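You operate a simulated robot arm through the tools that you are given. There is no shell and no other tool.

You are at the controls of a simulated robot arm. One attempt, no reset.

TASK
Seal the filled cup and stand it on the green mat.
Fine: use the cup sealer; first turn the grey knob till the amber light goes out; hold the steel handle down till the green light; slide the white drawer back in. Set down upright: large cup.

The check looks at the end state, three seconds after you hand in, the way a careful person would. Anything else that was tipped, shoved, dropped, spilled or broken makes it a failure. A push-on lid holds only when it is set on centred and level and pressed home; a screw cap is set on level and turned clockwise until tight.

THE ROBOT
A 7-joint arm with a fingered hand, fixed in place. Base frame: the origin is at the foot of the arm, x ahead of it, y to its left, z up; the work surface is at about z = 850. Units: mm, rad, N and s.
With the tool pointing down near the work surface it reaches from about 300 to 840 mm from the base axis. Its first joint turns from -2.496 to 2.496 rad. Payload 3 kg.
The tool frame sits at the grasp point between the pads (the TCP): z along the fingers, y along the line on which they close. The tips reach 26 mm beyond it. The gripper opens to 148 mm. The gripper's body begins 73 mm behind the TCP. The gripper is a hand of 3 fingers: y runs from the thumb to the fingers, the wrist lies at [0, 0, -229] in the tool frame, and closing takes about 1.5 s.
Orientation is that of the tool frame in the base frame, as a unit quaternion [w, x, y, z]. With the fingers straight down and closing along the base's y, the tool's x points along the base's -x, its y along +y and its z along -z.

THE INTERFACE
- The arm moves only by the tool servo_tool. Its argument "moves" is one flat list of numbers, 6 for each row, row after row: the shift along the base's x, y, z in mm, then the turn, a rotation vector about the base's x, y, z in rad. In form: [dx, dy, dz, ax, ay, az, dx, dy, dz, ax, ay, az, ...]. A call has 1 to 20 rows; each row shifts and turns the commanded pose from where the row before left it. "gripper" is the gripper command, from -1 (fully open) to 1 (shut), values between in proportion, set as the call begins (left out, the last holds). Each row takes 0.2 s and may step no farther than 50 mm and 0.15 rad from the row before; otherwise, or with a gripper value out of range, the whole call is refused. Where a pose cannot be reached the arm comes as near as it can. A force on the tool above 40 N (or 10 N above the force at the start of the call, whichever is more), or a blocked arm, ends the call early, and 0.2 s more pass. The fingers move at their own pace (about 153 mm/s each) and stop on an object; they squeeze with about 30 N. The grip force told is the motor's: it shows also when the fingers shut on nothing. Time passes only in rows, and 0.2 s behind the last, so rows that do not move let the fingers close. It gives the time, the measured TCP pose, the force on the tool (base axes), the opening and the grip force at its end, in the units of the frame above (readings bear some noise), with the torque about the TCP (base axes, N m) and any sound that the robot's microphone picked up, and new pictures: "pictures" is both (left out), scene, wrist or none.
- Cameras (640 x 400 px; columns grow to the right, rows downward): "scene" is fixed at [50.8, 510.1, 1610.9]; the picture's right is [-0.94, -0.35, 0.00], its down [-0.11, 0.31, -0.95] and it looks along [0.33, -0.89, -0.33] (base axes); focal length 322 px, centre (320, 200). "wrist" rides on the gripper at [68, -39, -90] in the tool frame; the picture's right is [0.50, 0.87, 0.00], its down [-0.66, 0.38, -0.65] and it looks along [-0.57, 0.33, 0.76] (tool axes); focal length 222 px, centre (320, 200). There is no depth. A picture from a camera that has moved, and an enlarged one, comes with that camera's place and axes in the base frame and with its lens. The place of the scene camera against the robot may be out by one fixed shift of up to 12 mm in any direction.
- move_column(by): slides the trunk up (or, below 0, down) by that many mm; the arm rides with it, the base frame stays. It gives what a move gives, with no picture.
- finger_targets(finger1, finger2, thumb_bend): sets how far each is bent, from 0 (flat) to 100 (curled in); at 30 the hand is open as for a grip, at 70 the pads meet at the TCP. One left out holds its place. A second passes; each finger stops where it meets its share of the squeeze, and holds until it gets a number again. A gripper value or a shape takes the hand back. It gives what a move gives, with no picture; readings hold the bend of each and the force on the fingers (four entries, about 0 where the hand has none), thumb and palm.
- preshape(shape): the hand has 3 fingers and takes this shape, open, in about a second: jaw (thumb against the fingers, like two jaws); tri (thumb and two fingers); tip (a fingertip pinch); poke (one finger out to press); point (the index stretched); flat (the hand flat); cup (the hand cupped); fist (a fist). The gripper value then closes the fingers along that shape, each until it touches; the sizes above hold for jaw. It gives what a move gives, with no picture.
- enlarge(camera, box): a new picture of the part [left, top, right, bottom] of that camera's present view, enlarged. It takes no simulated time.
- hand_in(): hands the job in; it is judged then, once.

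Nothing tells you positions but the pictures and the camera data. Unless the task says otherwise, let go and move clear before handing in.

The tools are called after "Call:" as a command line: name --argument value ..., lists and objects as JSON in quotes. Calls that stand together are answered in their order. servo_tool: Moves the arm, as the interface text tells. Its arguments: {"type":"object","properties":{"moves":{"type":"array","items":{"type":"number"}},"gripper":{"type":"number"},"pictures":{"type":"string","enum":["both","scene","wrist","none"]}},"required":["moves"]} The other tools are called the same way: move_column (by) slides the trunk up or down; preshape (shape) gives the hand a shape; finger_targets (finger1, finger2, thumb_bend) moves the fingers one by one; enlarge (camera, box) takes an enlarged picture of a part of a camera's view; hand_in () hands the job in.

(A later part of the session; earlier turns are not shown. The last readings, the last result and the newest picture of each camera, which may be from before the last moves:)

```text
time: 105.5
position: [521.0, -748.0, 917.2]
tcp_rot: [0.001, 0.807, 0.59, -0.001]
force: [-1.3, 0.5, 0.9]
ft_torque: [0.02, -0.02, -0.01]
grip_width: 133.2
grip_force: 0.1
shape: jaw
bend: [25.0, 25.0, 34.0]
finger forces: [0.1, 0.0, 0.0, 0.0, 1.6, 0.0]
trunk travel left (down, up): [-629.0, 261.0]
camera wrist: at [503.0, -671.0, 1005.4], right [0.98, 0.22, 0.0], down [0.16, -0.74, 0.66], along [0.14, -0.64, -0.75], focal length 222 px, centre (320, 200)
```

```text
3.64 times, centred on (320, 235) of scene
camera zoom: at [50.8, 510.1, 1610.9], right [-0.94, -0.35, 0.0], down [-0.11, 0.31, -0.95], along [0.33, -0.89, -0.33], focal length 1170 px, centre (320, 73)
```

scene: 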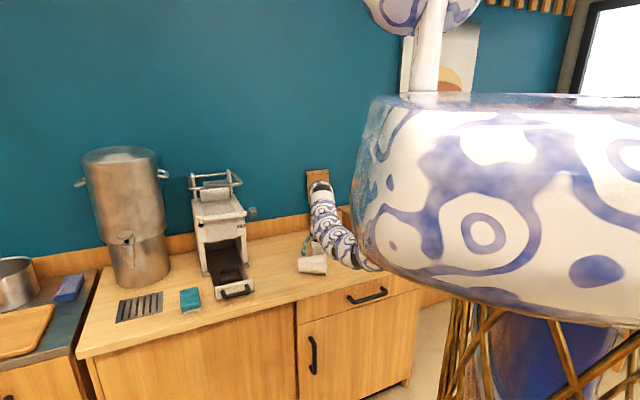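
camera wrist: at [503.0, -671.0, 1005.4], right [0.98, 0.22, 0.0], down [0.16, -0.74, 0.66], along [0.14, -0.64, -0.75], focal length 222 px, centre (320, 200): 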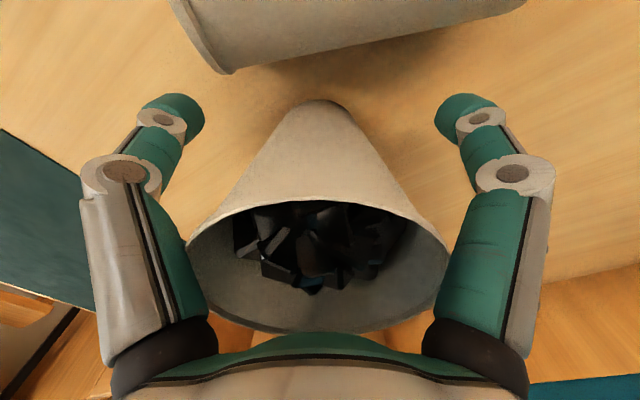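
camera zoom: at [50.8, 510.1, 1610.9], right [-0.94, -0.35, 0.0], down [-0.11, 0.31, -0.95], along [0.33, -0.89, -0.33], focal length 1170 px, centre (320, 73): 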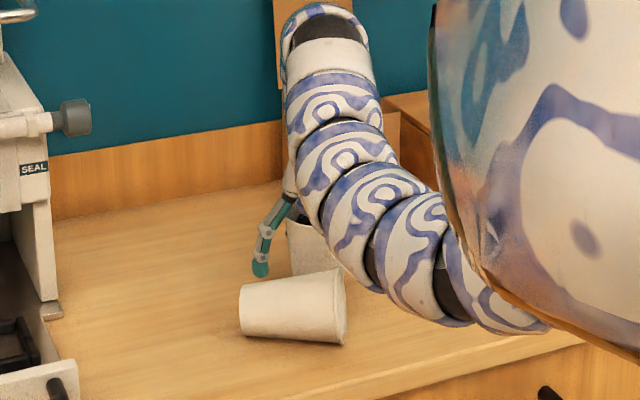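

Call:
servo_tool --moves '[-2.5, 0.5, 3, 0, 0, 0]' --pictures "none"

Call:
servo_tool --moves '[0, 0, 0, 0, 0, 0, 0, 0, 0, 0, 0, 0, 0, 0, 0, 0, 0, 0, 0, 0, 0, 0, 0, 0, 0, 0, 0, 0, 0, 0]' --gripper 0.3

```text
time: 106.0
position: [519.0, -747.8, 917.6]
tcp_rot: [0.001, 0.807, 0.591, -0.001]
force: [0.1, 0.6, -1.0]
ft_torque: [0.03, 0.01, -0.02]
grip_width: 132.9
grip_force: 0.1
shape: jaw
bend: [25.0, 25.0, 34.0]
finger forces: [0.0, 0.0, 0.1, 0.0, 0.0, 0.0]
trunk travel left (down, up): [-629.0, 261.0]
```

```text
time: 107.2
position: [519.3, -748.0, 918.1]
tcp_rot: [0.001, 0.807, 0.591, -0.001]
force: [1.0, 0.2, 0.1]
ft_torque: [0.02, 0.04, -0.03]
grip_width: 64.8
grip_force: 29.6
shape: jaw
bend: [39.0, 77.0, 70.0]
finger forces: [30.6, 30.1, 0.1, 0.1, 30.6, 0.0]
trunk travel left (down, up): [-629.0, 261.0]
camera wrist: at [501.3, -671.2, 1008.2], right [0.98, 0.22, 0.0], down [0.16, -0.74, 0.66], along [0.14, -0.64, -0.75], focal length 222 px, centre (320, 200)
```

scene: 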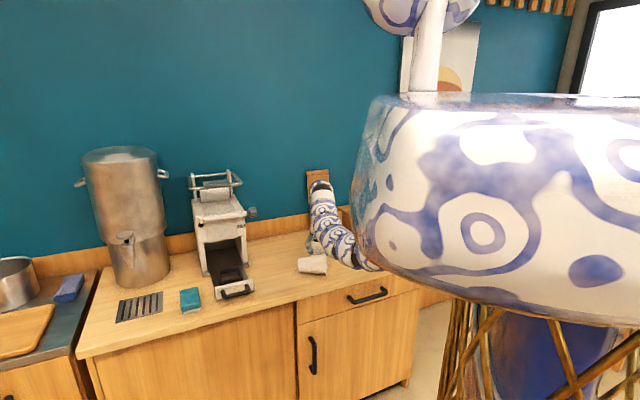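
wrist: 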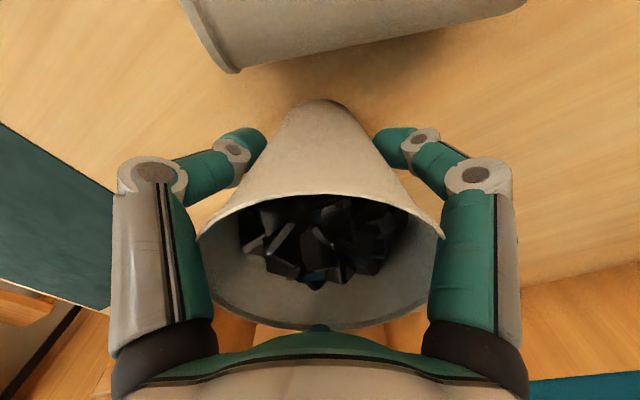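

All three fingers hold the cup evenly. I'll lift it straight up with the trunk.

Call:
move_column --by 30

Call:
servo_tool --moves '[0, 0, 0, 0, 0, 0]'

Call:
enlarge --camera "scene" --box '[270, 180, 370, 290]'

```text
time: 107.9
position: [519.0, -748.7, 948.6]
tcp_rot: [0.002, 0.806, 0.591, -0.001]
force: [0.5, 0.3, -2.0]
ft_torque: [0.0, 0.03, 0.0]
grip_width: 64.5
grip_force: 30.7
shape: jaw
bend: [39.0, 77.0, 70.0]
finger forces: [30.6, 30.6, 0.0, 0.1, 30.4, 0.0]
trunk travel left (down, up): [-659.0, 231.0]
```

```text
time: 108.3
position: [518.3, -748.3, 948.7]
tcp_rot: [0.0, 0.806, 0.592, -0.002]
force: [0.2, 0.4, -3.0]
ft_torque: [-0.02, 0.0, 0.01]
grip_width: 64.8
grip_force: 30.2
shape: jaw
bend: [39.0, 77.0, 70.0]
finger forces: [30.5, 30.6, 0.1, 0.1, 30.4, 0.0]
trunk travel left (down, up): [-659.0, 231.0]
camera wrist: at [501.5, -671.4, 1038.0], right [0.98, 0.22, 0.0], down [0.16, -0.74, 0.66], along [0.14, -0.64, -0.75], focal length 222 px, centre (320, 200)
```

scene: 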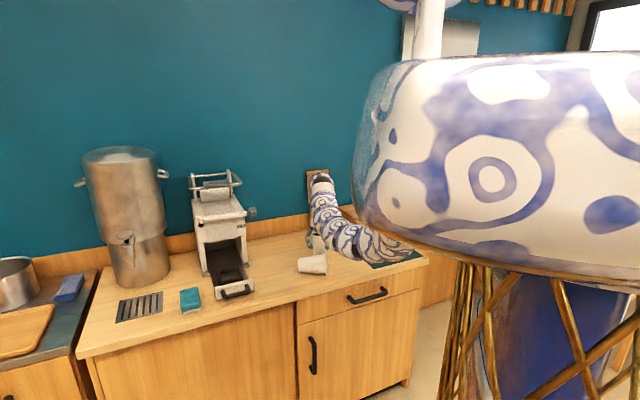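
wrist: 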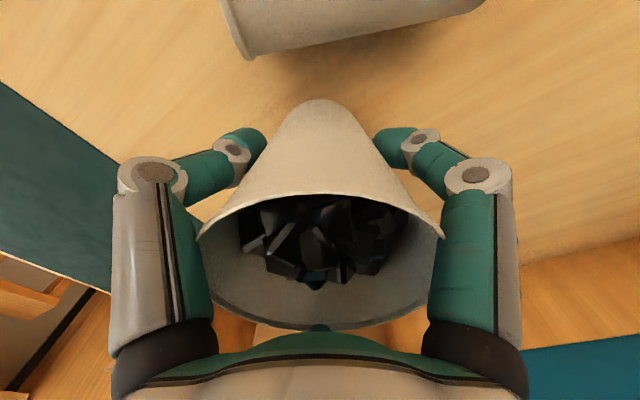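

```text
3.64 times, centred on (320, 235) of scene
camera zoom: at [50.8, 510.1, 1610.9], right [-0.94, -0.35, 0.0], down [-0.11, 0.31, -0.95], along [0.33, -0.89, -0.33], focal length 1170 px, centre (320, 73)
```

zoom: 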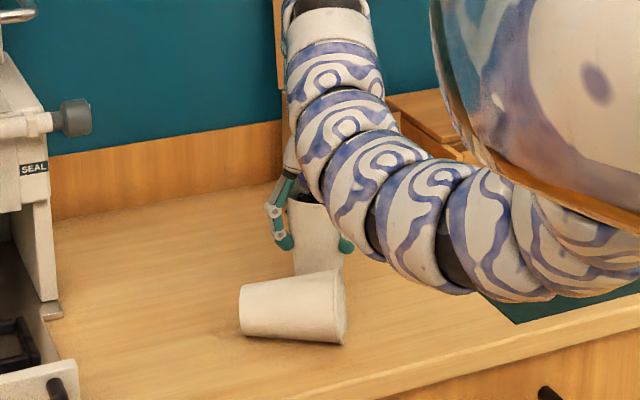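

Call:
move_column --by 125

Call:
servo_tool --moves '[-9, 22, 0, 0, 0, 0, -9, 22, 0, 0, 0, 0, 24, 24, 0, 0, 0, 0, 24, 24, 0, 0, 0, 0, 24, 24, 0, 0, 0, 0, 24, 24, 0, 0, 0, 0]'

```text
time: 109.8
position: [519.3, -749.3, 1072.2]
tcp_rot: [0.002, 0.807, 0.591, -0.001]
force: [0.2, -0.5, -2.9]
ft_torque: [0.02, 0.01, -0.01]
grip_width: 64.8
grip_force: 30.5
shape: jaw
bend: [39.0, 77.0, 70.0]
finger forces: [30.6, 30.7, 0.1, 0.0, 30.2, 0.0]
trunk travel left (down, up): [-784.0, 106.0]
```

```text
time: 111.2
position: [595.7, -608.8, 1072.5]
tcp_rot: [0.002, 0.807, 0.591, -0.001]
force: [-0.2, 0.2, -2.4]
ft_torque: [0.0, 0.01, -0.02]
grip_width: 64.5
grip_force: 30.1
shape: jaw
bend: [39.0, 77.0, 70.0]
finger forces: [30.6, 30.7, 0.1, 0.0, 30.0, 0.0]
trunk travel left (down, up): [-784.0, 106.0]
camera wrist: at [578.7, -531.9, 1162.6], right [0.98, 0.22, 0.0], down [0.16, -0.74, 0.66], along [0.14, -0.64, -0.75], focal length 222 px, centre (320, 200)
```

scene: 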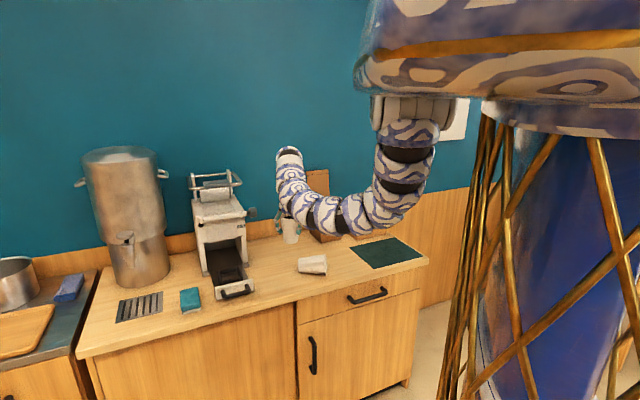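
wrist: 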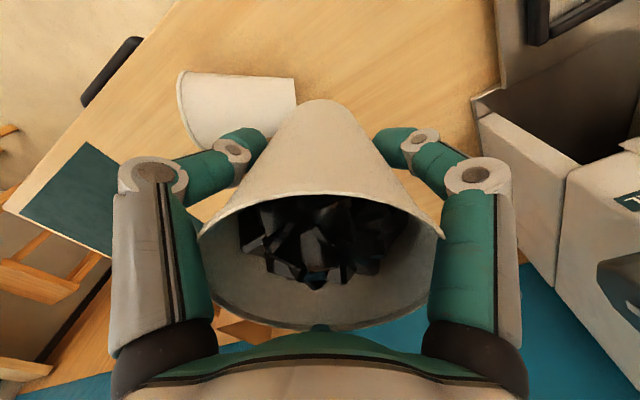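

Call:
servo_tool --moves '[23.3, 23.3, 0, 0, 0, 0, 23.3, 23.3, 0, 0, 0, 0, 23.3, 23.3, 0, 0, 0, 0, 23.3, 23.3, 0, 0, 0, 0, 23.3, 23.3, 0, 0, 0, 0, 23.3, 23.3, 0, 0, 0, 0, 23.3, 23.3, 0, 0, 0, 0, 23.3, 23.3, 0, 0, 0, 0]'

Call:
enlarge --camera "scene" --box '[190, 190, 310, 300]'

```text
time: 113.0
position: [784.6, -423.5, 1074.2]
tcp_rot: [0.001, 0.807, 0.591, -0.001]
force: [1.2, -1.1, -3.6]
ft_torque: [0.01, 0.03, 0.0]
grip_width: 64.6
grip_force: 29.6
shape: jaw
bend: [39.0, 77.0, 70.0]
finger forces: [30.3, 30.6, 0.0, 0.0, 30.0, 0.0]
trunk travel left (down, up): [-784.0, 106.0]
camera wrist: at [767.4, -345.7, 1163.3], right [0.98, 0.21, 0.0], down [0.16, -0.74, 0.66], along [0.14, -0.64, -0.75], focal length 222 px, centre (320, 200)
```

scene: 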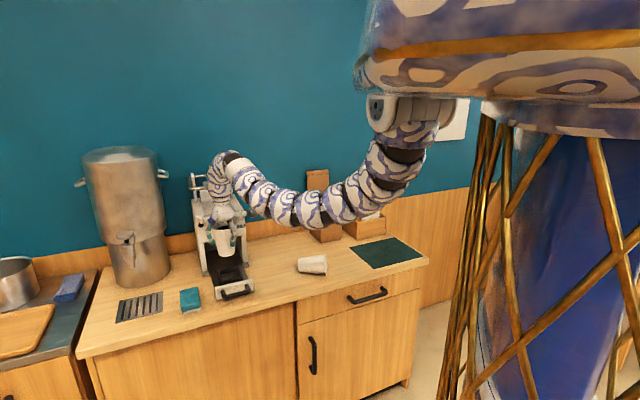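
wrist: 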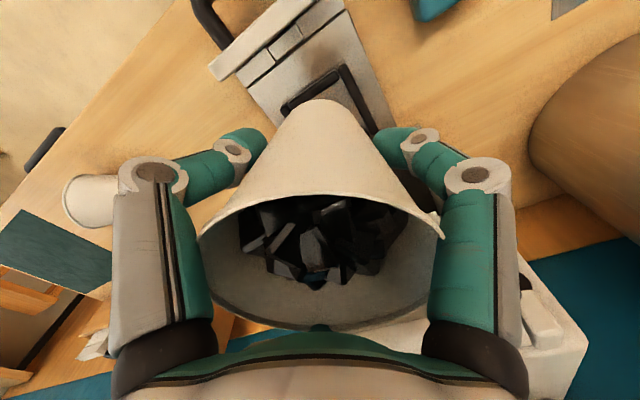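

```text
3.64 times, centred on (250, 245) of scene
camera zoom: at [50.8, 510.1, 1610.9], right [-0.94, -0.35, 0.0], down [-0.11, 0.31, -0.95], along [0.33, -0.89, -0.33], focal length 1170 px, centre (574, 36)
```

zoom: 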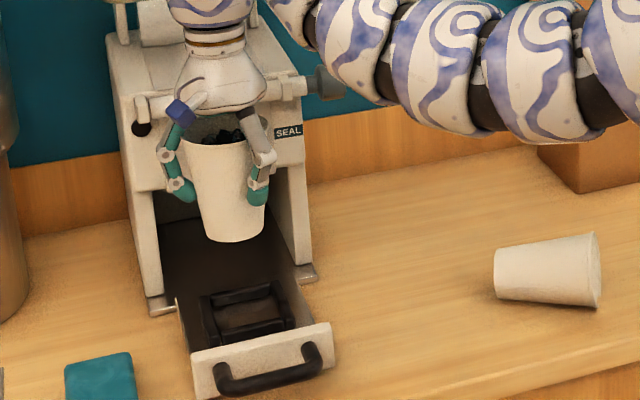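

Call:
enlarge --camera "wrist" --box '[200, 0, 440, 150]'

Call:
enlarge --camera "scene" --box '[205, 250, 265, 305]'

```text
2.67 times, centred on (320, 75) of wrist
camera zoom: at [767.4, -345.7, 1163.3], right [0.98, 0.21, 0.0], down [0.16, -0.74, 0.66], along [0.14, -0.64, -0.75], focal length 592 px, centre (320, 533)
```

zoom: 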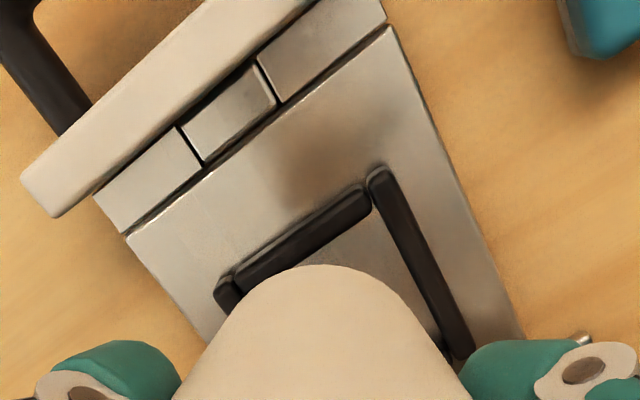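

```text
7.27 times, centred on (235, 278) of scene
camera zoom: at [50.8, 510.1, 1610.9], right [-0.94, -0.35, 0.0], down [-0.11, 0.31, -0.95], along [0.33, -0.89, -0.33], focal length 2340 px, centre (938, -364)
```

zoom: 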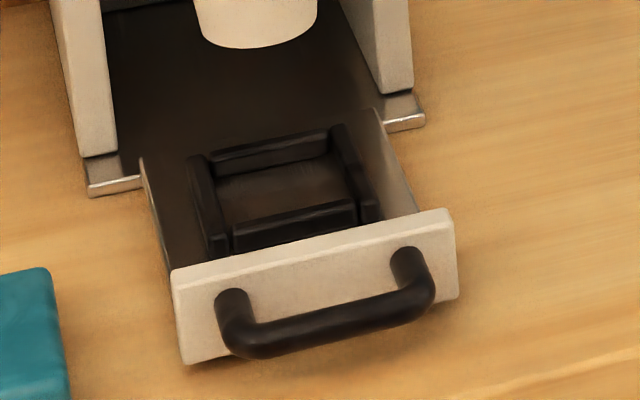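

The cup hangs straight under the hand, and the seat centre comes out at about (804, -450). I'll centre over it and lower with the trunk.

Call:
servo_tool --moves '[9.7, -13.4, 0, 0, 0, 0, 9.7, -13.5, 0, 0, 0, 0]' --pictures "none"

Call:
move_column --by -80

Call:
servo_tool --moves '[0, 0, 0, 0, 0, 0]'

Call:
enlarge --camera "scene" --box '[195, 225, 275, 300]'

Call:
enlarge --camera "wrist" --box '[200, 0, 440, 150]'

```text
time: 113.6
position: [803.7, -451.2, 1073.3]
tcp_rot: [0.001, 0.806, 0.591, -0.002]
force: [0.2, 0.7, -3.7]
ft_torque: [0.01, -0.01, -0.03]
grip_width: 64.8
grip_force: 29.6
shape: jaw
bend: [39.0, 77.0, 70.0]
finger forces: [30.1, 30.8, 0.1, 0.0, 30.2, 0.0]
trunk travel left (down, up): [-784.0, 106.0]
```

```text
time: 114.8
position: [804.8, -450.0, 993.3]
tcp_rot: [0.002, 0.806, 0.592, -0.001]
force: [0.2, -0.3, -2.9]
ft_torque: [-0.04, -0.02, 0.01]
grip_width: 64.5
grip_force: 29.8
shape: jaw
bend: [39.0, 77.0, 70.0]
finger forces: [29.9, 30.8, 0.0, 0.0, 30.3, 0.0]
trunk travel left (down, up): [-704.0, 186.0]
```

```text
time: 115.2
position: [803.6, -449.7, 993.9]
tcp_rot: [0.002, 0.807, 0.591, -0.001]
force: [0.4, -1.2, -3.3]
ft_torque: [-0.02, -0.01, 0.04]
grip_width: 64.8
grip_force: 29.9
shape: jaw
bend: [39.0, 77.0, 70.0]
finger forces: [30.0, 30.9, 0.1, 0.0, 30.1, 0.1]
trunk travel left (down, up): [-704.0, 186.0]
camera wrist: at [785.9, -372.8, 1083.7], right [0.98, 0.22, 0.0], down [0.16, -0.74, 0.66], along [0.14, -0.64, -0.75], focal length 222 px, centre (320, 200)
```

scene: 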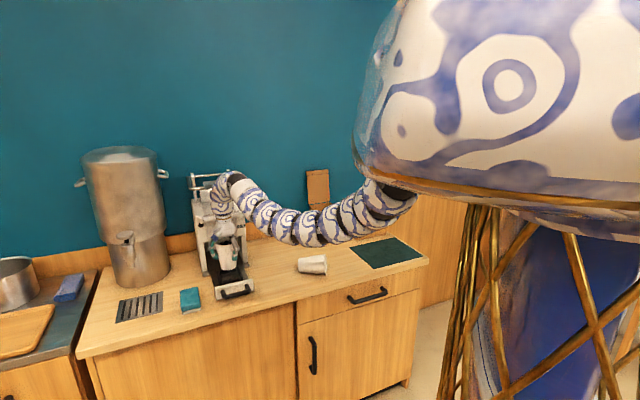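
wrist: 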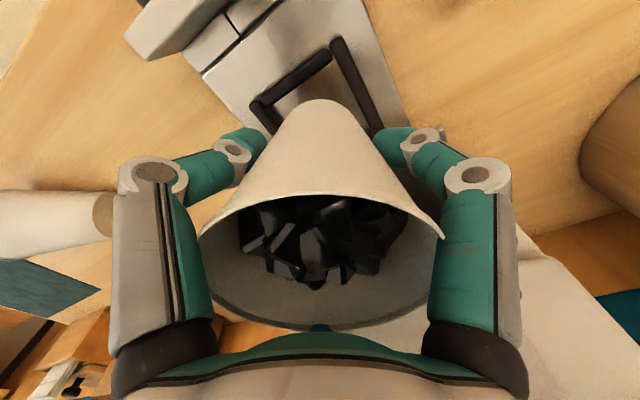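

```text
5.33 times, centred on (235, 262) of scene
camera zoom: at [50.8, 510.1, 1610.9], right [-0.94, -0.35, 0.0], down [-0.11, 0.31, -0.95], along [0.33, -0.89, -0.33], focal length 1716 px, centre (773, -133)
```

zoom: 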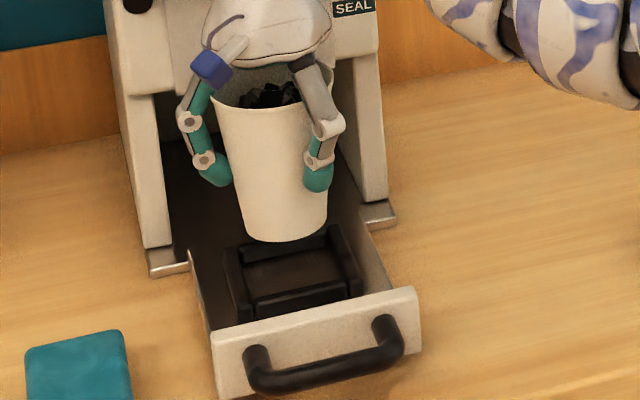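

```text
2.67 times, centred on (320, 75) of wrist
camera zoom: at [785.9, -372.8, 1083.7], right [0.98, 0.22, 0.0], down [0.16, -0.74, 0.66], along [0.14, -0.64, -0.75], focal length 592 px, centre (320, 533)
```

zoom: 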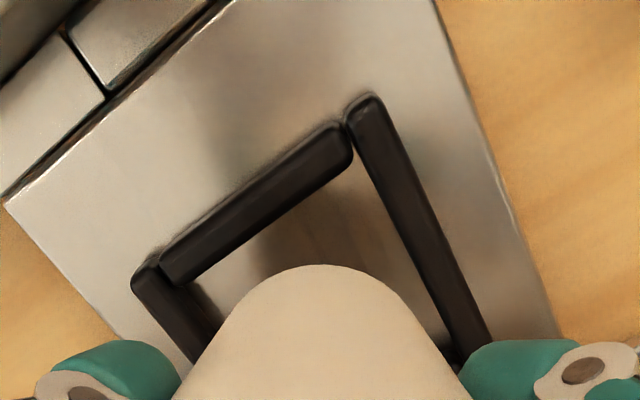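

Call:
servo_tool --moves '[1.8, -3.2, 0, 0, 0, 0]' --pictures "none"

Call:
move_column --by -45

Call:
servo_tool --moves '[0, 0, 0, 0, 0, 0]'

Call:
enlarge --camera "scene" --box '[195, 225, 275, 300]'

Call:
enlarge --camera "wrist" --box '[200, 0, 440, 150]'

```text
time: 115.6
position: [806.3, -454.2, 994.4]
tcp_rot: [0.002, 0.806, 0.591, -0.001]
force: [0.6, -0.1, -3.0]
ft_torque: [-0.02, -0.04, -0.03]
grip_width: 64.5
grip_force: 29.8
shape: jaw
bend: [39.0, 77.0, 70.0]
finger forces: [30.1, 30.8, 0.0, 0.0, 30.2, 0.0]
trunk travel left (down, up): [-704.0, 186.0]
```

```text
time: 116.5
position: [805.4, -453.2, 948.7]
tcp_rot: [0.002, 0.807, 0.591, -0.001]
force: [0.1, 0.0, -3.7]
ft_torque: [-0.01, 0.02, -0.02]
grip_width: 64.5
grip_force: 30.0
shape: jaw
bend: [39.0, 77.0, 70.0]
finger forces: [30.0, 30.8, 0.1, 0.0, 30.1, 0.1]
trunk travel left (down, up): [-659.0, 231.0]
```

```text
time: 116.9
position: [806.4, -453.1, 949.7]
tcp_rot: [0.002, 0.806, 0.591, -0.001]
force: [1.3, -0.1, -2.1]
ft_torque: [0.0, 0.0, 0.01]
grip_width: 64.9
grip_force: 30.2
shape: jaw
bend: [39.0, 77.0, 70.0]
finger forces: [30.0, 30.8, 0.0, 0.0, 30.1, 0.0]
trunk travel left (down, up): [-659.0, 231.0]
camera wrist: at [787.8, -375.8, 1039.1], right [0.98, 0.22, 0.0], down [0.16, -0.74, 0.66], along [0.14, -0.64, -0.75], focal length 222 px, centre (320, 200)
```

scene: 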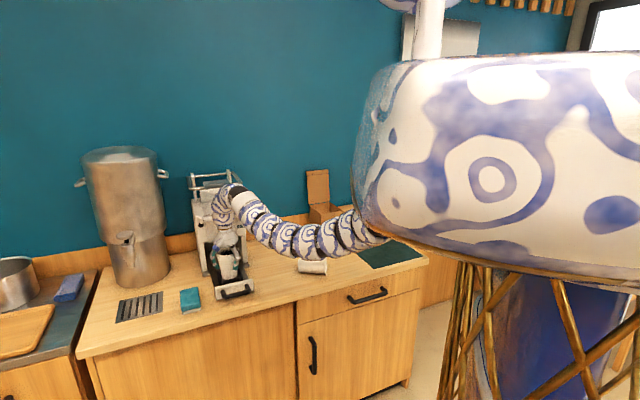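
wrist: 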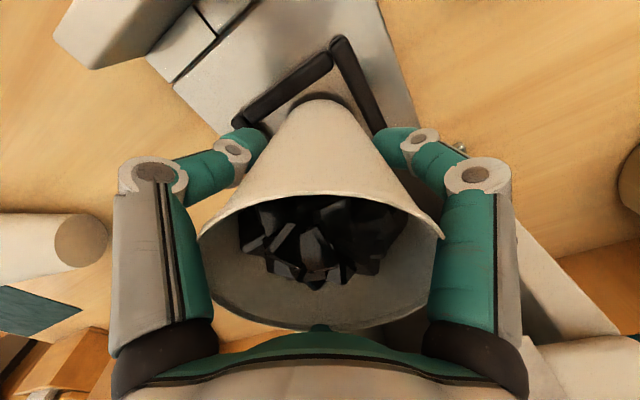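

```text
5.33 times, centred on (235, 262) of scene
camera zoom: at [50.8, 510.1, 1610.9], right [-0.94, -0.35, 0.0], down [-0.11, 0.31, -0.95], along [0.33, -0.89, -0.33], focal length 1716 px, centre (773, -133)
```

zoom: 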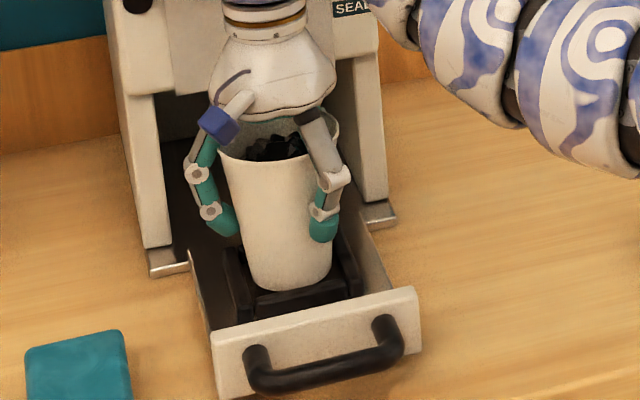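

```text
2.67 times, centred on (320, 75) of wrist
camera zoom: at [787.8, -375.8, 1039.1], right [0.98, 0.22, 0.0], down [0.16, -0.74, 0.66], along [0.14, -0.64, -0.75], focal length 592 px, centre (320, 533)
```

zoom: 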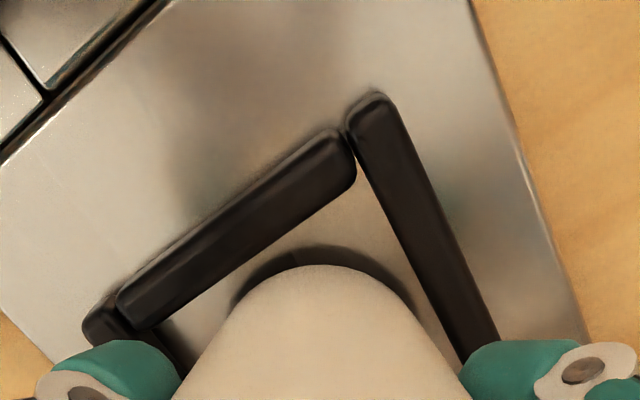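

Call:
move_column --by -18

Call:
servo_tool --moves '[0, 0, 0, 0, 0, 0]' --pictures "none"

Call:
enlarge --camera "wrist" --box '[200, 0, 440, 150]'

Call:
enlarge --camera "scene" --box '[195, 225, 275, 300]'

```text
time: 117.5
position: [807.9, -455.1, 939.1]
tcp_rot: [0.008, 0.806, 0.592, 0.002]
force: [-1.1, -1.9, 27.2]
ft_torque: [0.28, 0.74, 0.02]
grip_width: 65.4
grip_force: 30.1
shape: jaw
bend: [78.0, 77.0, 70.0]
finger forces: [33.8, 36.4, 0.1, 0.0, 35.8, 0.1]
trunk travel left (down, up): [-641.0, 249.0]
stopped: the force on the tool passed its limit at 43 N (the readings are from after the stop); the commanded pose is now the measured one
```

```text
time: 117.9
position: [806.8, -454.1, 939.1]
tcp_rot: [0.007, 0.807, 0.591, 0.002]
force: [-0.2, -2.0, 31.8]
ft_torque: [0.13, 0.57, 0.04]
grip_width: 65.1
grip_force: 30.5
shape: jaw
bend: [78.0, 77.0, 70.0]
finger forces: [34.5, 37.2, 0.0, 0.1, 36.2, 0.1]
trunk travel left (down, up): [-641.0, 249.0]
```

```text
2.67 times, centred on (320, 75) of wrist
camera zoom: at [788.0, -375.4, 1028.2], right [0.98, 0.22, 0.01], down [0.16, -0.73, 0.66], along [0.15, -0.64, -0.75], focal length 592 px, centre (320, 533)
```

zoom: 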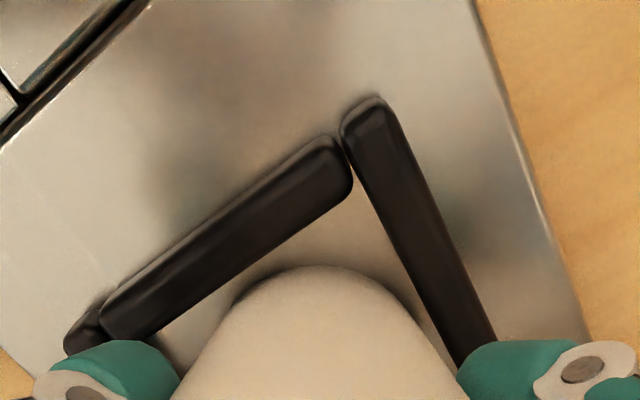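

```text
5.33 times, centred on (235, 262) of scene
camera zoom: at [50.8, 510.1, 1610.9], right [-0.94, -0.35, 0.0], down [-0.11, 0.31, -0.95], along [0.33, -0.89, -0.33], focal length 1716 px, centre (773, -133)
```

zoom: 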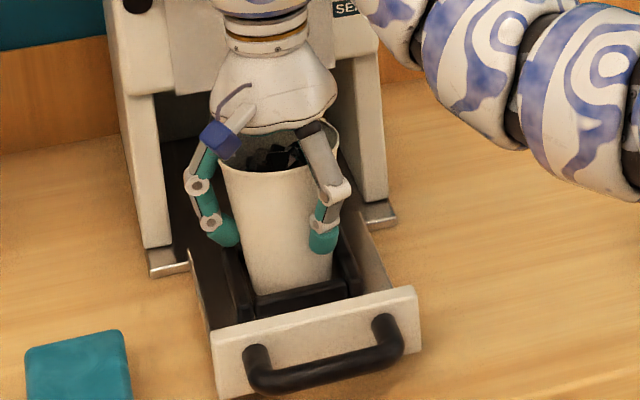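

Call:
servo_tool --moves '[0, 0, 2, 0, 0, 0, 0, 0, 1, 0, 0, 0]' --pictures "none"

Call:
enlarge --camera "scene" --box '[210, 250, 260, 295]'

```text
time: 118.5
position: [806.0, -453.4, 939.0]
tcp_rot: [0.005, 0.806, 0.592, 0.002]
force: [-0.6, -1.0, 17.0]
ft_torque: [0.09, 0.35, 0.0]
grip_width: 65.5
grip_force: 29.8
shape: jaw
bend: [78.0, 77.0, 70.0]
finger forces: [33.5, 35.8, 0.1, 0.0, 35.0, 0.0]
trunk travel left (down, up): [-641.0, 249.0]
```

```text
8.89 times, centred on (235, 272) of scene
camera zoom: at [50.8, 510.1, 1610.9], right [-0.94, -0.35, 0.0], down [-0.11, 0.31, -0.95], along [0.33, -0.89, -0.33], focal length 2860 px, centre (1076, -444)
```

zoom: 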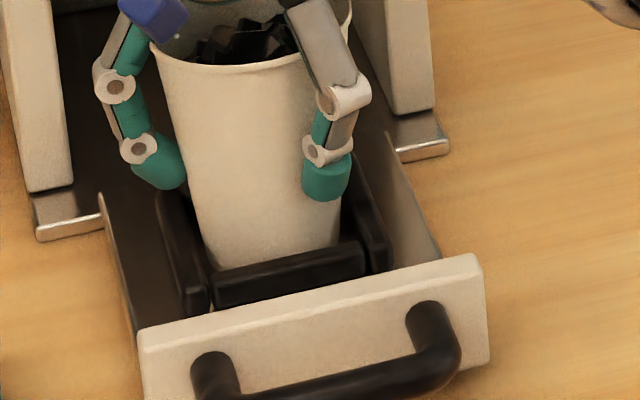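

Call:
servo_tool --moves '[0, 0, 2, 0, 0, 0, 0, 0, 0, 0, 0, 0]' --pictures "none"

Call:
servo_tool --moves '[0, 0, 0, 0, 0, 0, 0, 0, 0, 0, 0, 0, 0, 0, 0, 0, 0, 0, 0, 0, 0, 0, 0, 0]' --gripper -0.78

Call:
enlarge --camera "scene" --box '[195, 225, 275, 300]'

```text
time: 119.1
position: [807.3, -453.3, 940.4]
tcp_rot: [0.004, 0.806, 0.591, 0.0]
force: [-1.1, -0.6, 0.2]
ft_torque: [-0.02, 0.16, -0.02]
grip_width: 65.0
grip_force: 29.4
shape: jaw
bend: [78.0, 77.0, 70.0]
finger forces: [32.4, 34.4, 0.1, 0.1, 33.7, 0.0]
trunk travel left (down, up): [-641.0, 249.0]
```

```text
time: 120.1
position: [809.5, -453.4, 940.8]
tcp_rot: [0.005, 0.806, 0.591, 0.001]
force: [0.4, -0.4, -0.7]
ft_torque: [-0.04, 0.0, -0.07]
grip_width: 131.5
grip_force: 0.1
shape: jaw
bend: [25.0, 25.0, 35.0]
finger forces: [0.0, 0.0, 0.0, 0.0, 0.1, 0.1]
trunk travel left (down, up): [-641.0, 249.0]
camera wrist: at [789.6, -376.2, 1030.2], right [0.98, 0.22, 0.01], down [0.16, -0.73, 0.66], along [0.15, -0.64, -0.75], focal length 222 px, centre (320, 200)
```

scene: 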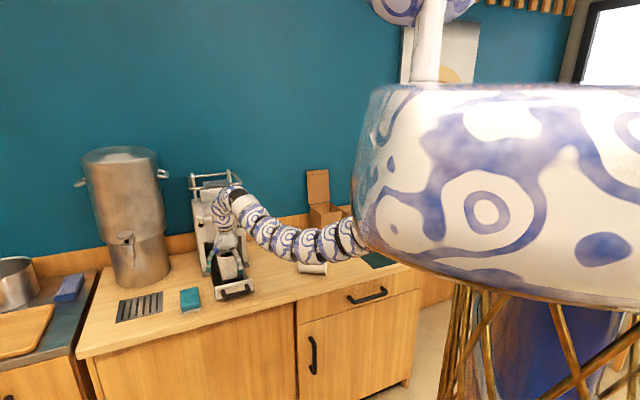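
wrist: 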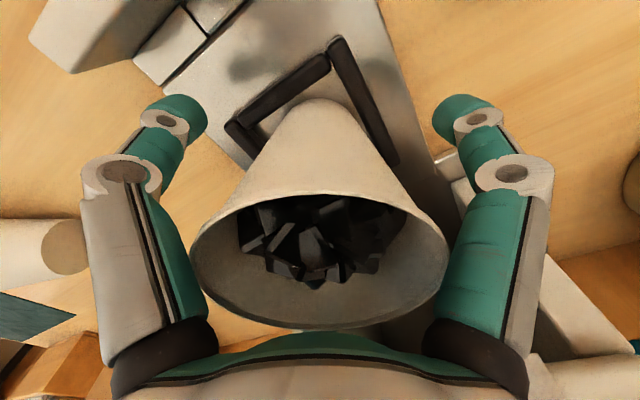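

```text
5.33 times, centred on (235, 262) of scene
camera zoom: at [50.8, 510.1, 1610.9], right [-0.94, -0.35, 0.0], down [-0.11, 0.31, -0.95], along [0.33, -0.89, -0.33], focal length 1716 px, centre (773, -133)
```

zoom: 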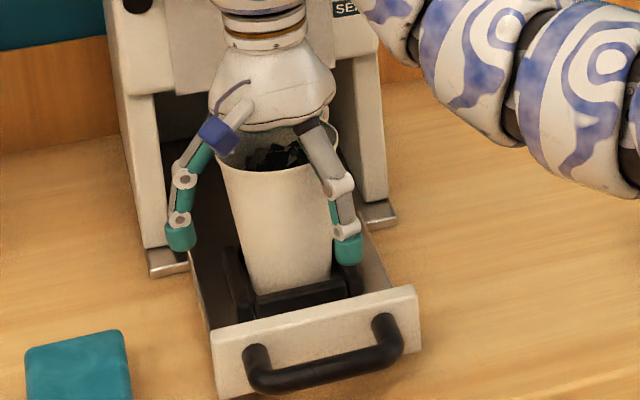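

The cup stands inside the seat and is released. I'll raise the hand straight up off it.

Call:
move_column --by 140

Call:
servo_tool --moves '[-14, 14, 0, 0, 0, 0, -14, 14, 0, 0, 0, 0]'

Call:
enlarge --camera "scene" --box '[190, 200, 280, 300]'

```text
time: 121.8
position: [809.0, -454.1, 1080.6]
tcp_rot: [0.003, 0.807, 0.591, 0.001]
force: [-1.1, 0.1, 0.0]
ft_torque: [0.03, -0.01, -0.01]
grip_width: 131.5
grip_force: 0.0
shape: jaw
bend: [25.0, 25.0, 35.0]
finger forces: [0.0, 0.0, 0.0, 0.0, 0.0, 0.0]
trunk travel left (down, up): [-781.0, 109.0]
```

```text
time: 122.4
position: [780.3, -424.6, 1079.4]
tcp_rot: [0.006, 0.806, 0.591, 0.001]
force: [-0.7, 0.3, 0.6]
ft_torque: [0.0, 0.0, 0.02]
grip_width: 131.4
grip_force: 0.0
shape: jaw
bend: [25.0, 25.0, 35.0]
finger forces: [0.1, 0.0, 0.1, 0.0, 0.0, 0.0]
trunk travel left (down, up): [-781.0, 109.0]
camera wrist: at [762.4, -347.4, 1169.3], right [0.98, 0.22, 0.01], down [0.16, -0.73, 0.66], along [0.15, -0.64, -0.75], focal length 222 px, centre (320, 200)
```

scene: 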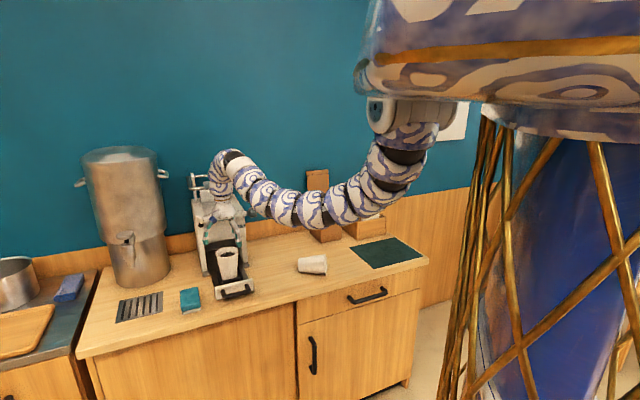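
wrist: 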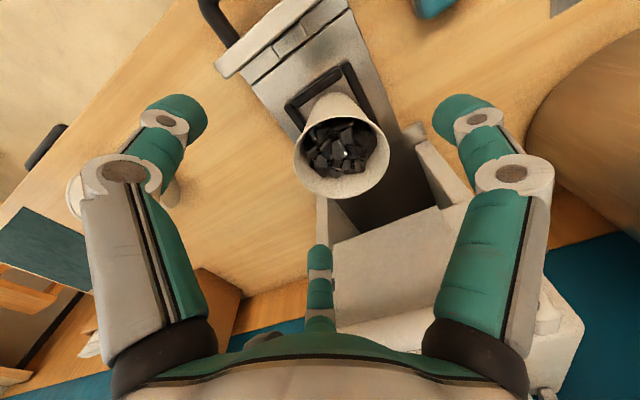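

```text
4.00 times, centred on (235, 250) of scene
camera zoom: at [50.8, 510.1, 1610.9], right [-0.94, -0.35, 0.0], down [-0.11, 0.31, -0.95], along [0.33, -0.89, -0.33], focal length 1287 px, centre (660, 0)
```

zoom: 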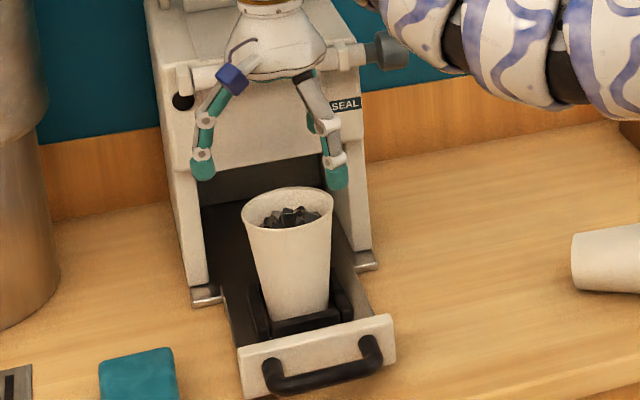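

Next I'll push the drawer back in. First I'll move back towards the robot, turn the camera to the upper side and close the fist.

Call:
servo_tool --moves '[0, 0, 0, 0, 0, -0.146, 0, 0, 0, 0, 0, -0.146, 0, 0, 0, 0, 0, -0.146, 0, 0, 0, 0, 0, -0.146, 0, 0, 0, 0, 0, -0.146, 0, 0, 0, 0, 0, -0.146, 0, 0, 0, 0, 0, -0.146]' --pictures "none"

Call:
servo_tool --moves '[0, 0, 0, 0, 0, -0.146, 0, 0, 0, 0, 0, -0.146, 0, 0, 0, 0, 0, -0.146, 0, 0, 0, 0, 0, -0.146, 0, 0, 0, 0, 0, -0.146, 0, 0, 0, 0, 0, -0.146, 0, 0, 0, 0, 0, -0.146]' --pictures "wrist"

```text
time: 124.0
position: [780.0, -426.4, 1081.1]
tcp_rot: [0.004, 0.993, 0.119, -0.002]
force: [0.6, -0.6, 0.2]
ft_torque: [0.03, -0.01, -0.02]
grip_width: 131.5
grip_force: 0.1
shape: jaw
bend: [25.0, 25.0, 35.0]
finger forces: [0.1, 0.1, 0.0, 0.1, 0.0, 0.0]
trunk travel left (down, up): [-781.0, 109.0]
```

```text
time: 125.6
position: [779.3, -426.0, 1081.3]
tcp_rot: [0.003, 0.925, -0.381, -0.005]
force: [0.6, 0.3, 0.4]
ft_torque: [0.01, -0.01, -0.01]
grip_width: 131.6
grip_force: 0.2
shape: jaw
bend: [25.0, 25.0, 35.0]
finger forces: [0.1, 0.0, 0.0, 0.1, 0.0, 0.0]
trunk travel left (down, up): [-781.0, 109.0]
camera wrist: at [855.1, -444.5, 1170.6], right [-0.26, -0.97, 0.01], down [-0.73, 0.2, 0.66], along [-0.64, 0.16, -0.75], focal length 222 px, centre (320, 200)
```

wrist: 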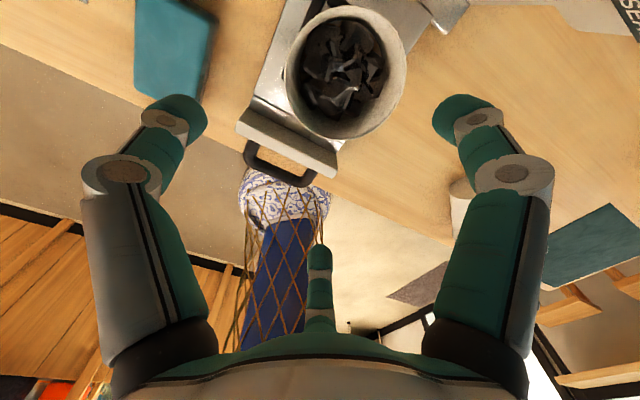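

Call:
servo_tool --moves '[-0.8, 0.8, 1.3, -0.074, -0.074, 0, -0.9, 0.9, 3.8, -0.074, -0.074, 0, -1.3, 1.3, 6.2, -0.074, -0.074, 0, -1.8, 1.8, 8.6, -0.074, -0.074, 0, -2.5, 2.5, 10.9, -0.074, -0.074, 0, -3.5, 3.5, 13.1, -0.074, -0.074, 0, -4.5, 4.5, 15.1, -0.074, -0.074, 0, -5.7, 5.7, 16.9, -0.074, -0.074, 0, -7, 7, 18.6, -0.074, -0.074, 0, -8.4, 8.4, 20.1, -0.074, -0.074, 0]' --gripper 1

```text
time: 127.8
position: [742.7, -389.8, 1196.8]
tcp_rot: [0.196, 0.801, -0.331, 0.458]
force: [-0.9, -0.2, 0.3]
ft_torque: [0.03, 0.01, 0.01]
grip_width: 0.1
grip_force: 30.4
shape: jaw
bend: [70.0, 70.0, 70.0]
finger forces: [0.0, 0.0, 0.1, 0.1, 0.0, 0.0]
trunk travel left (down, up): [-781.0, 109.0]
camera wrist: at [738.9, -328.4, 1300.4], right [-0.44, -0.78, 0.44], down [-0.9, 0.37, -0.23], along [0.02, -0.5, -0.87], focal length 222 px, centre (320, 200)
```

scene: 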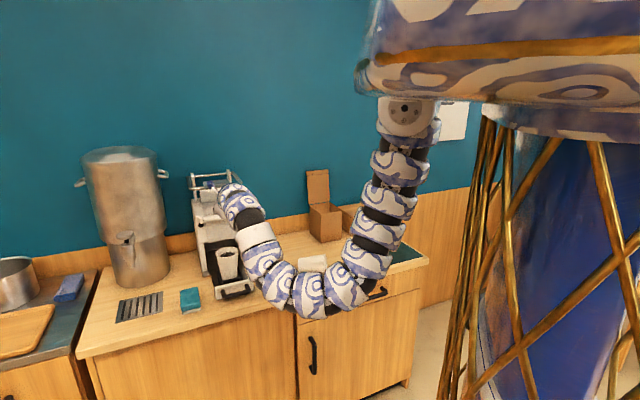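
wrist: 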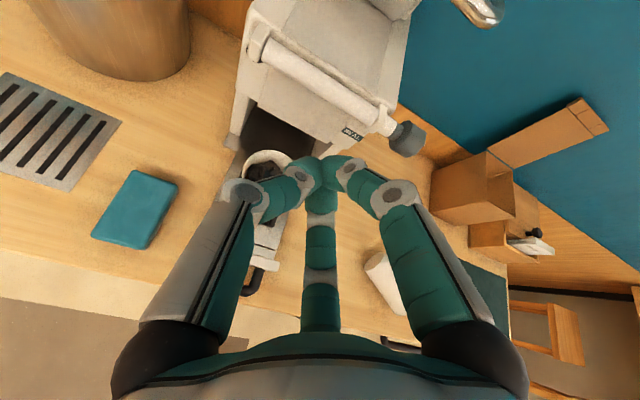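

Call:
servo_tool --moves '[-18.4, 18.4, 0, 0, 0, 0, -18.4, 18.4, 0, 0, 0, 0, -18.4, 18.4, 0, 0, 0, 0, -18.4, 18.4, 0, 0, 0, 0, -18.4, 18.4, 0, 0, 0, 0]' --pictures "none"

```text
time: 129.0
position: [652.7, -290.2, 1193.9]
tcp_rot: [0.196, 0.801, -0.332, 0.458]
force: [0.0, 0.7, 0.4]
ft_torque: [0.0, 0.03, 0.04]
grip_width: 0.0
grip_force: 30.4
shape: jaw
bend: [70.0, 70.0, 70.0]
finger forces: [0.0, 0.0, 0.0, 0.0, 0.1, 0.0]
out of reach, approached as far as the arm can: row 5
trunk travel left (down, up): [-781.0, 109.0]
```

Call:
move_column --by -230

Call:
servo_tool --moves '[0, 0, -20, 0, 0, 0]'

```text
time: 131.4
position: [653.3, -291.5, 964.4]
tcp_rot: [0.196, 0.801, -0.333, 0.458]
force: [0.2, 1.0, 0.9]
ft_torque: [-0.02, 0.03, 0.03]
grip_width: 0.0
grip_force: 29.9
shape: jaw
bend: [70.0, 70.0, 70.0]
finger forces: [0.0, 0.1, 0.0, 0.1, 0.1, 0.0]
trunk travel left (down, up): [-551.0, 339.0]
```

```text
time: 131.8
position: [653.1, -291.4, 945.0]
tcp_rot: [0.196, 0.801, -0.332, 0.458]
force: [0.2, 0.5, -0.4]
ft_torque: [-0.04, 0.02, 0.04]
grip_width: 0.1
grip_force: 29.7
shape: jaw
bend: [70.0, 70.0, 70.0]
finger forces: [0.0, 0.0, 0.0, 0.0, 0.1, 0.0]
trunk travel left (down, up): [-551.0, 339.0]
camera wrist: at [649.8, -231.5, 1047.6], right [-0.44, -0.79, 0.44], down [-0.9, 0.37, -0.23], along [0.02, -0.5, -0.87], focal length 222 px, centre (320, 200)
```

scene: 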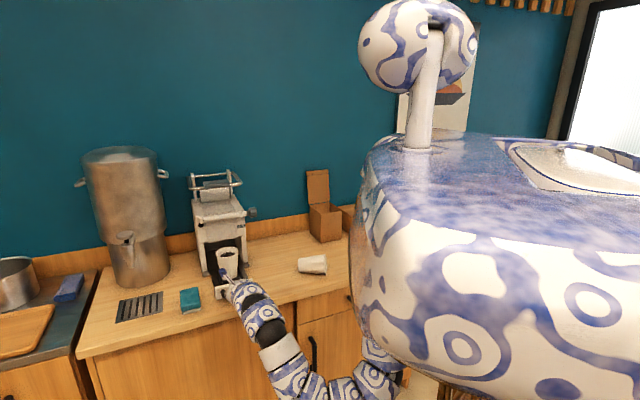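
wrist: 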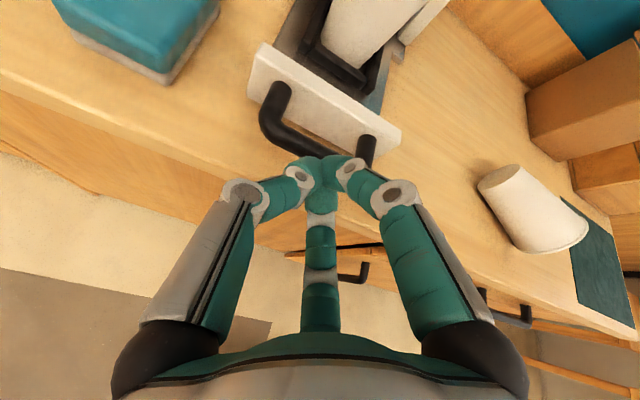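

Call:
servo_tool --moves '[-2.8, -2.8, -22, 0, 0, 0, -2.8, -2.8, -22, 0, 0, 0]' --pictures "wrist"

Call:
enlarge --camera "scene" --box '[195, 225, 295, 310]'

```text
time: 132.4
position: [646.6, -297.7, 900.6]
tcp_rot: [0.195, 0.802, -0.332, 0.457]
force: [-0.1, 0.1, 0.5]
ft_torque: [0.0, 0.03, -0.03]
grip_width: 0.0
grip_force: 30.0
shape: jaw
bend: [70.0, 70.0, 70.0]
finger forces: [0.1, 0.0, 0.1, 0.1, 0.0, 0.0]
trunk travel left (down, up): [-551.0, 339.0]
camera wrist: at [643.6, -237.6, 1004.2], right [-0.44, -0.79, 0.44], down [-0.9, 0.37, -0.23], along [0.02, -0.5, -0.87], focal length 222 px, centre (320, 200)
```

wrist: 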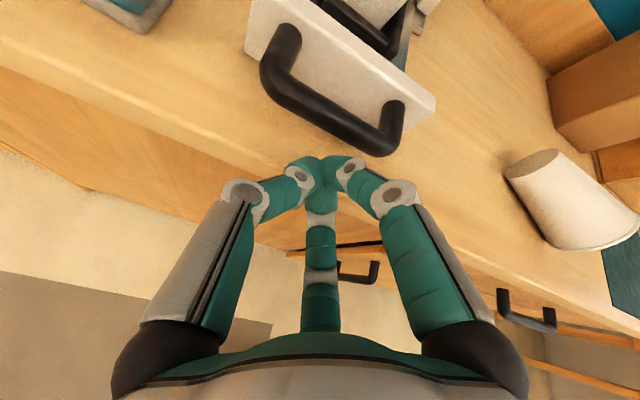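

```text
4.71 times, centred on (245, 268) of scene
camera zoom: at [50.8, 510.1, 1610.9], right [-0.94, -0.35, 0.0], down [-0.11, 0.31, -0.95], along [0.33, -0.89, -0.33], focal length 1514 px, centre (673, -118)
```

zoom: 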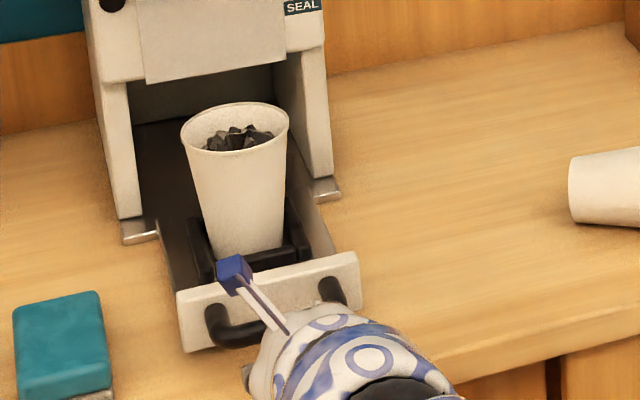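

Call:
servo_tool --moves '[7.1, -7.1, 0, 0, 0, 0, 7.1, -7.1, 0, 0, 0, 0, 7.1, -7.1, 0, 0, 0, 0, 7.1, -7.1, 0, 0, 0, 0]' --pictures "wrist"

Call:
enlarge --camera "scene" --box '[195, 225, 295, 310]'

```text
time: 133.4
position: [675.5, -325.9, 900.1]
tcp_rot: [0.196, 0.801, -0.331, 0.458]
force: [-1.5, 0.0, 1.0]
ft_torque: [0.01, 0.0, -0.01]
grip_width: 0.0
grip_force: 30.0
shape: jaw
bend: [70.0, 70.0, 70.0]
finger forces: [0.0, 0.0, 0.1, 0.0, 0.0, 0.0]
trunk travel left (down, up): [-551.0, 339.0]
camera wrist: at [671.9, -265.1, 1004.2], right [-0.43, -0.79, 0.44], down [-0.9, 0.37, -0.23], along [0.02, -0.5, -0.87], focal length 222 px, centre (320, 200)
```

wrist: 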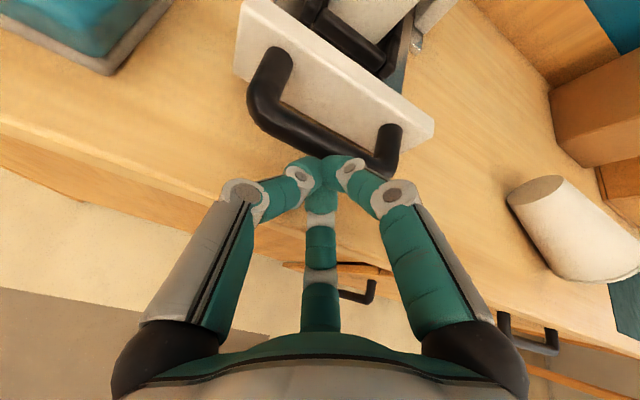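

```text
4.71 times, centred on (245, 268) of scene
camera zoom: at [50.8, 510.1, 1610.9], right [-0.94, -0.35, 0.0], down [-0.11, 0.31, -0.95], along [0.33, -0.89, -0.33], focal length 1514 px, centre (673, -118)
```

zoom: 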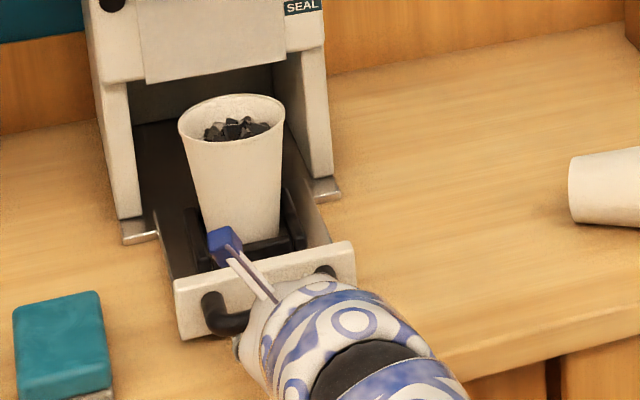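

The drawer and cup move in smoothly, so I'll keep pushing gently.

Call:
servo_tool --moves '[7.1, -7.1, 0, 0, 0, 0, 7.1, -7.1, 0, 0, 0, 0, 7.1, -7.1, 0, 0, 0, 0, 7.1, -7.1, 0, 0, 0, 0, 7.1, -7.1, 0, 0, 0, 0, 7.1, -7.1, 0, 0, 0, 0, 7.1, -7.1, 0, 0, 0, 0, 7.1, -7.1, 0, 0, 0, 0]' --pictures "wrist"

Call:
enlarge --camera "scene" --box '[195, 225, 295, 310]'

```text
time: 135.2
position: [733.6, -382.4, 900.8]
tcp_rot: [0.196, 0.801, -0.332, 0.458]
force: [0.4, 0.2, -0.4]
ft_torque: [-0.01, -0.01, -0.01]
grip_width: 0.0
grip_force: 29.2
shape: jaw
bend: [70.0, 70.0, 70.0]
finger forces: [0.1, 0.0, 0.0, 0.0, 0.1, 0.0]
trunk travel left (down, up): [-551.0, 339.0]
camera wrist: at [731.0, -322.0, 1003.2], right [-0.43, -0.79, 0.44], down [-0.9, 0.37, -0.23], along [0.02, -0.5, -0.87], focal length 222 px, centre (320, 200)
```

wrist: 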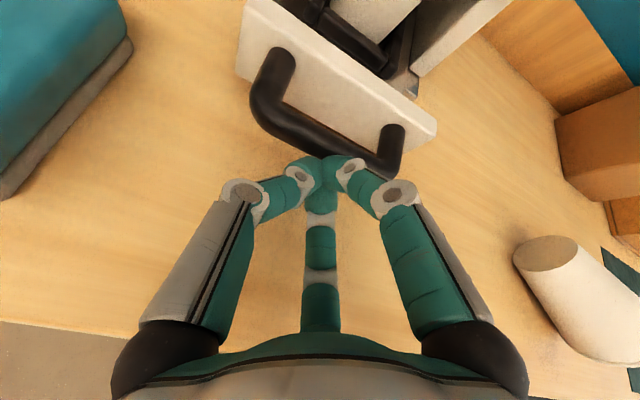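

```text
4.71 times, centred on (245, 268) of scene
camera zoom: at [50.8, 510.1, 1610.9], right [-0.94, -0.35, 0.0], down [-0.11, 0.31, -0.95], along [0.33, -0.89, -0.33], focal length 1514 px, centre (673, -118)
```

zoom: 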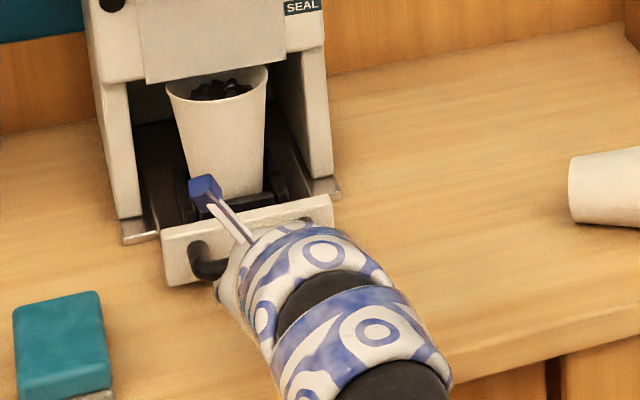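

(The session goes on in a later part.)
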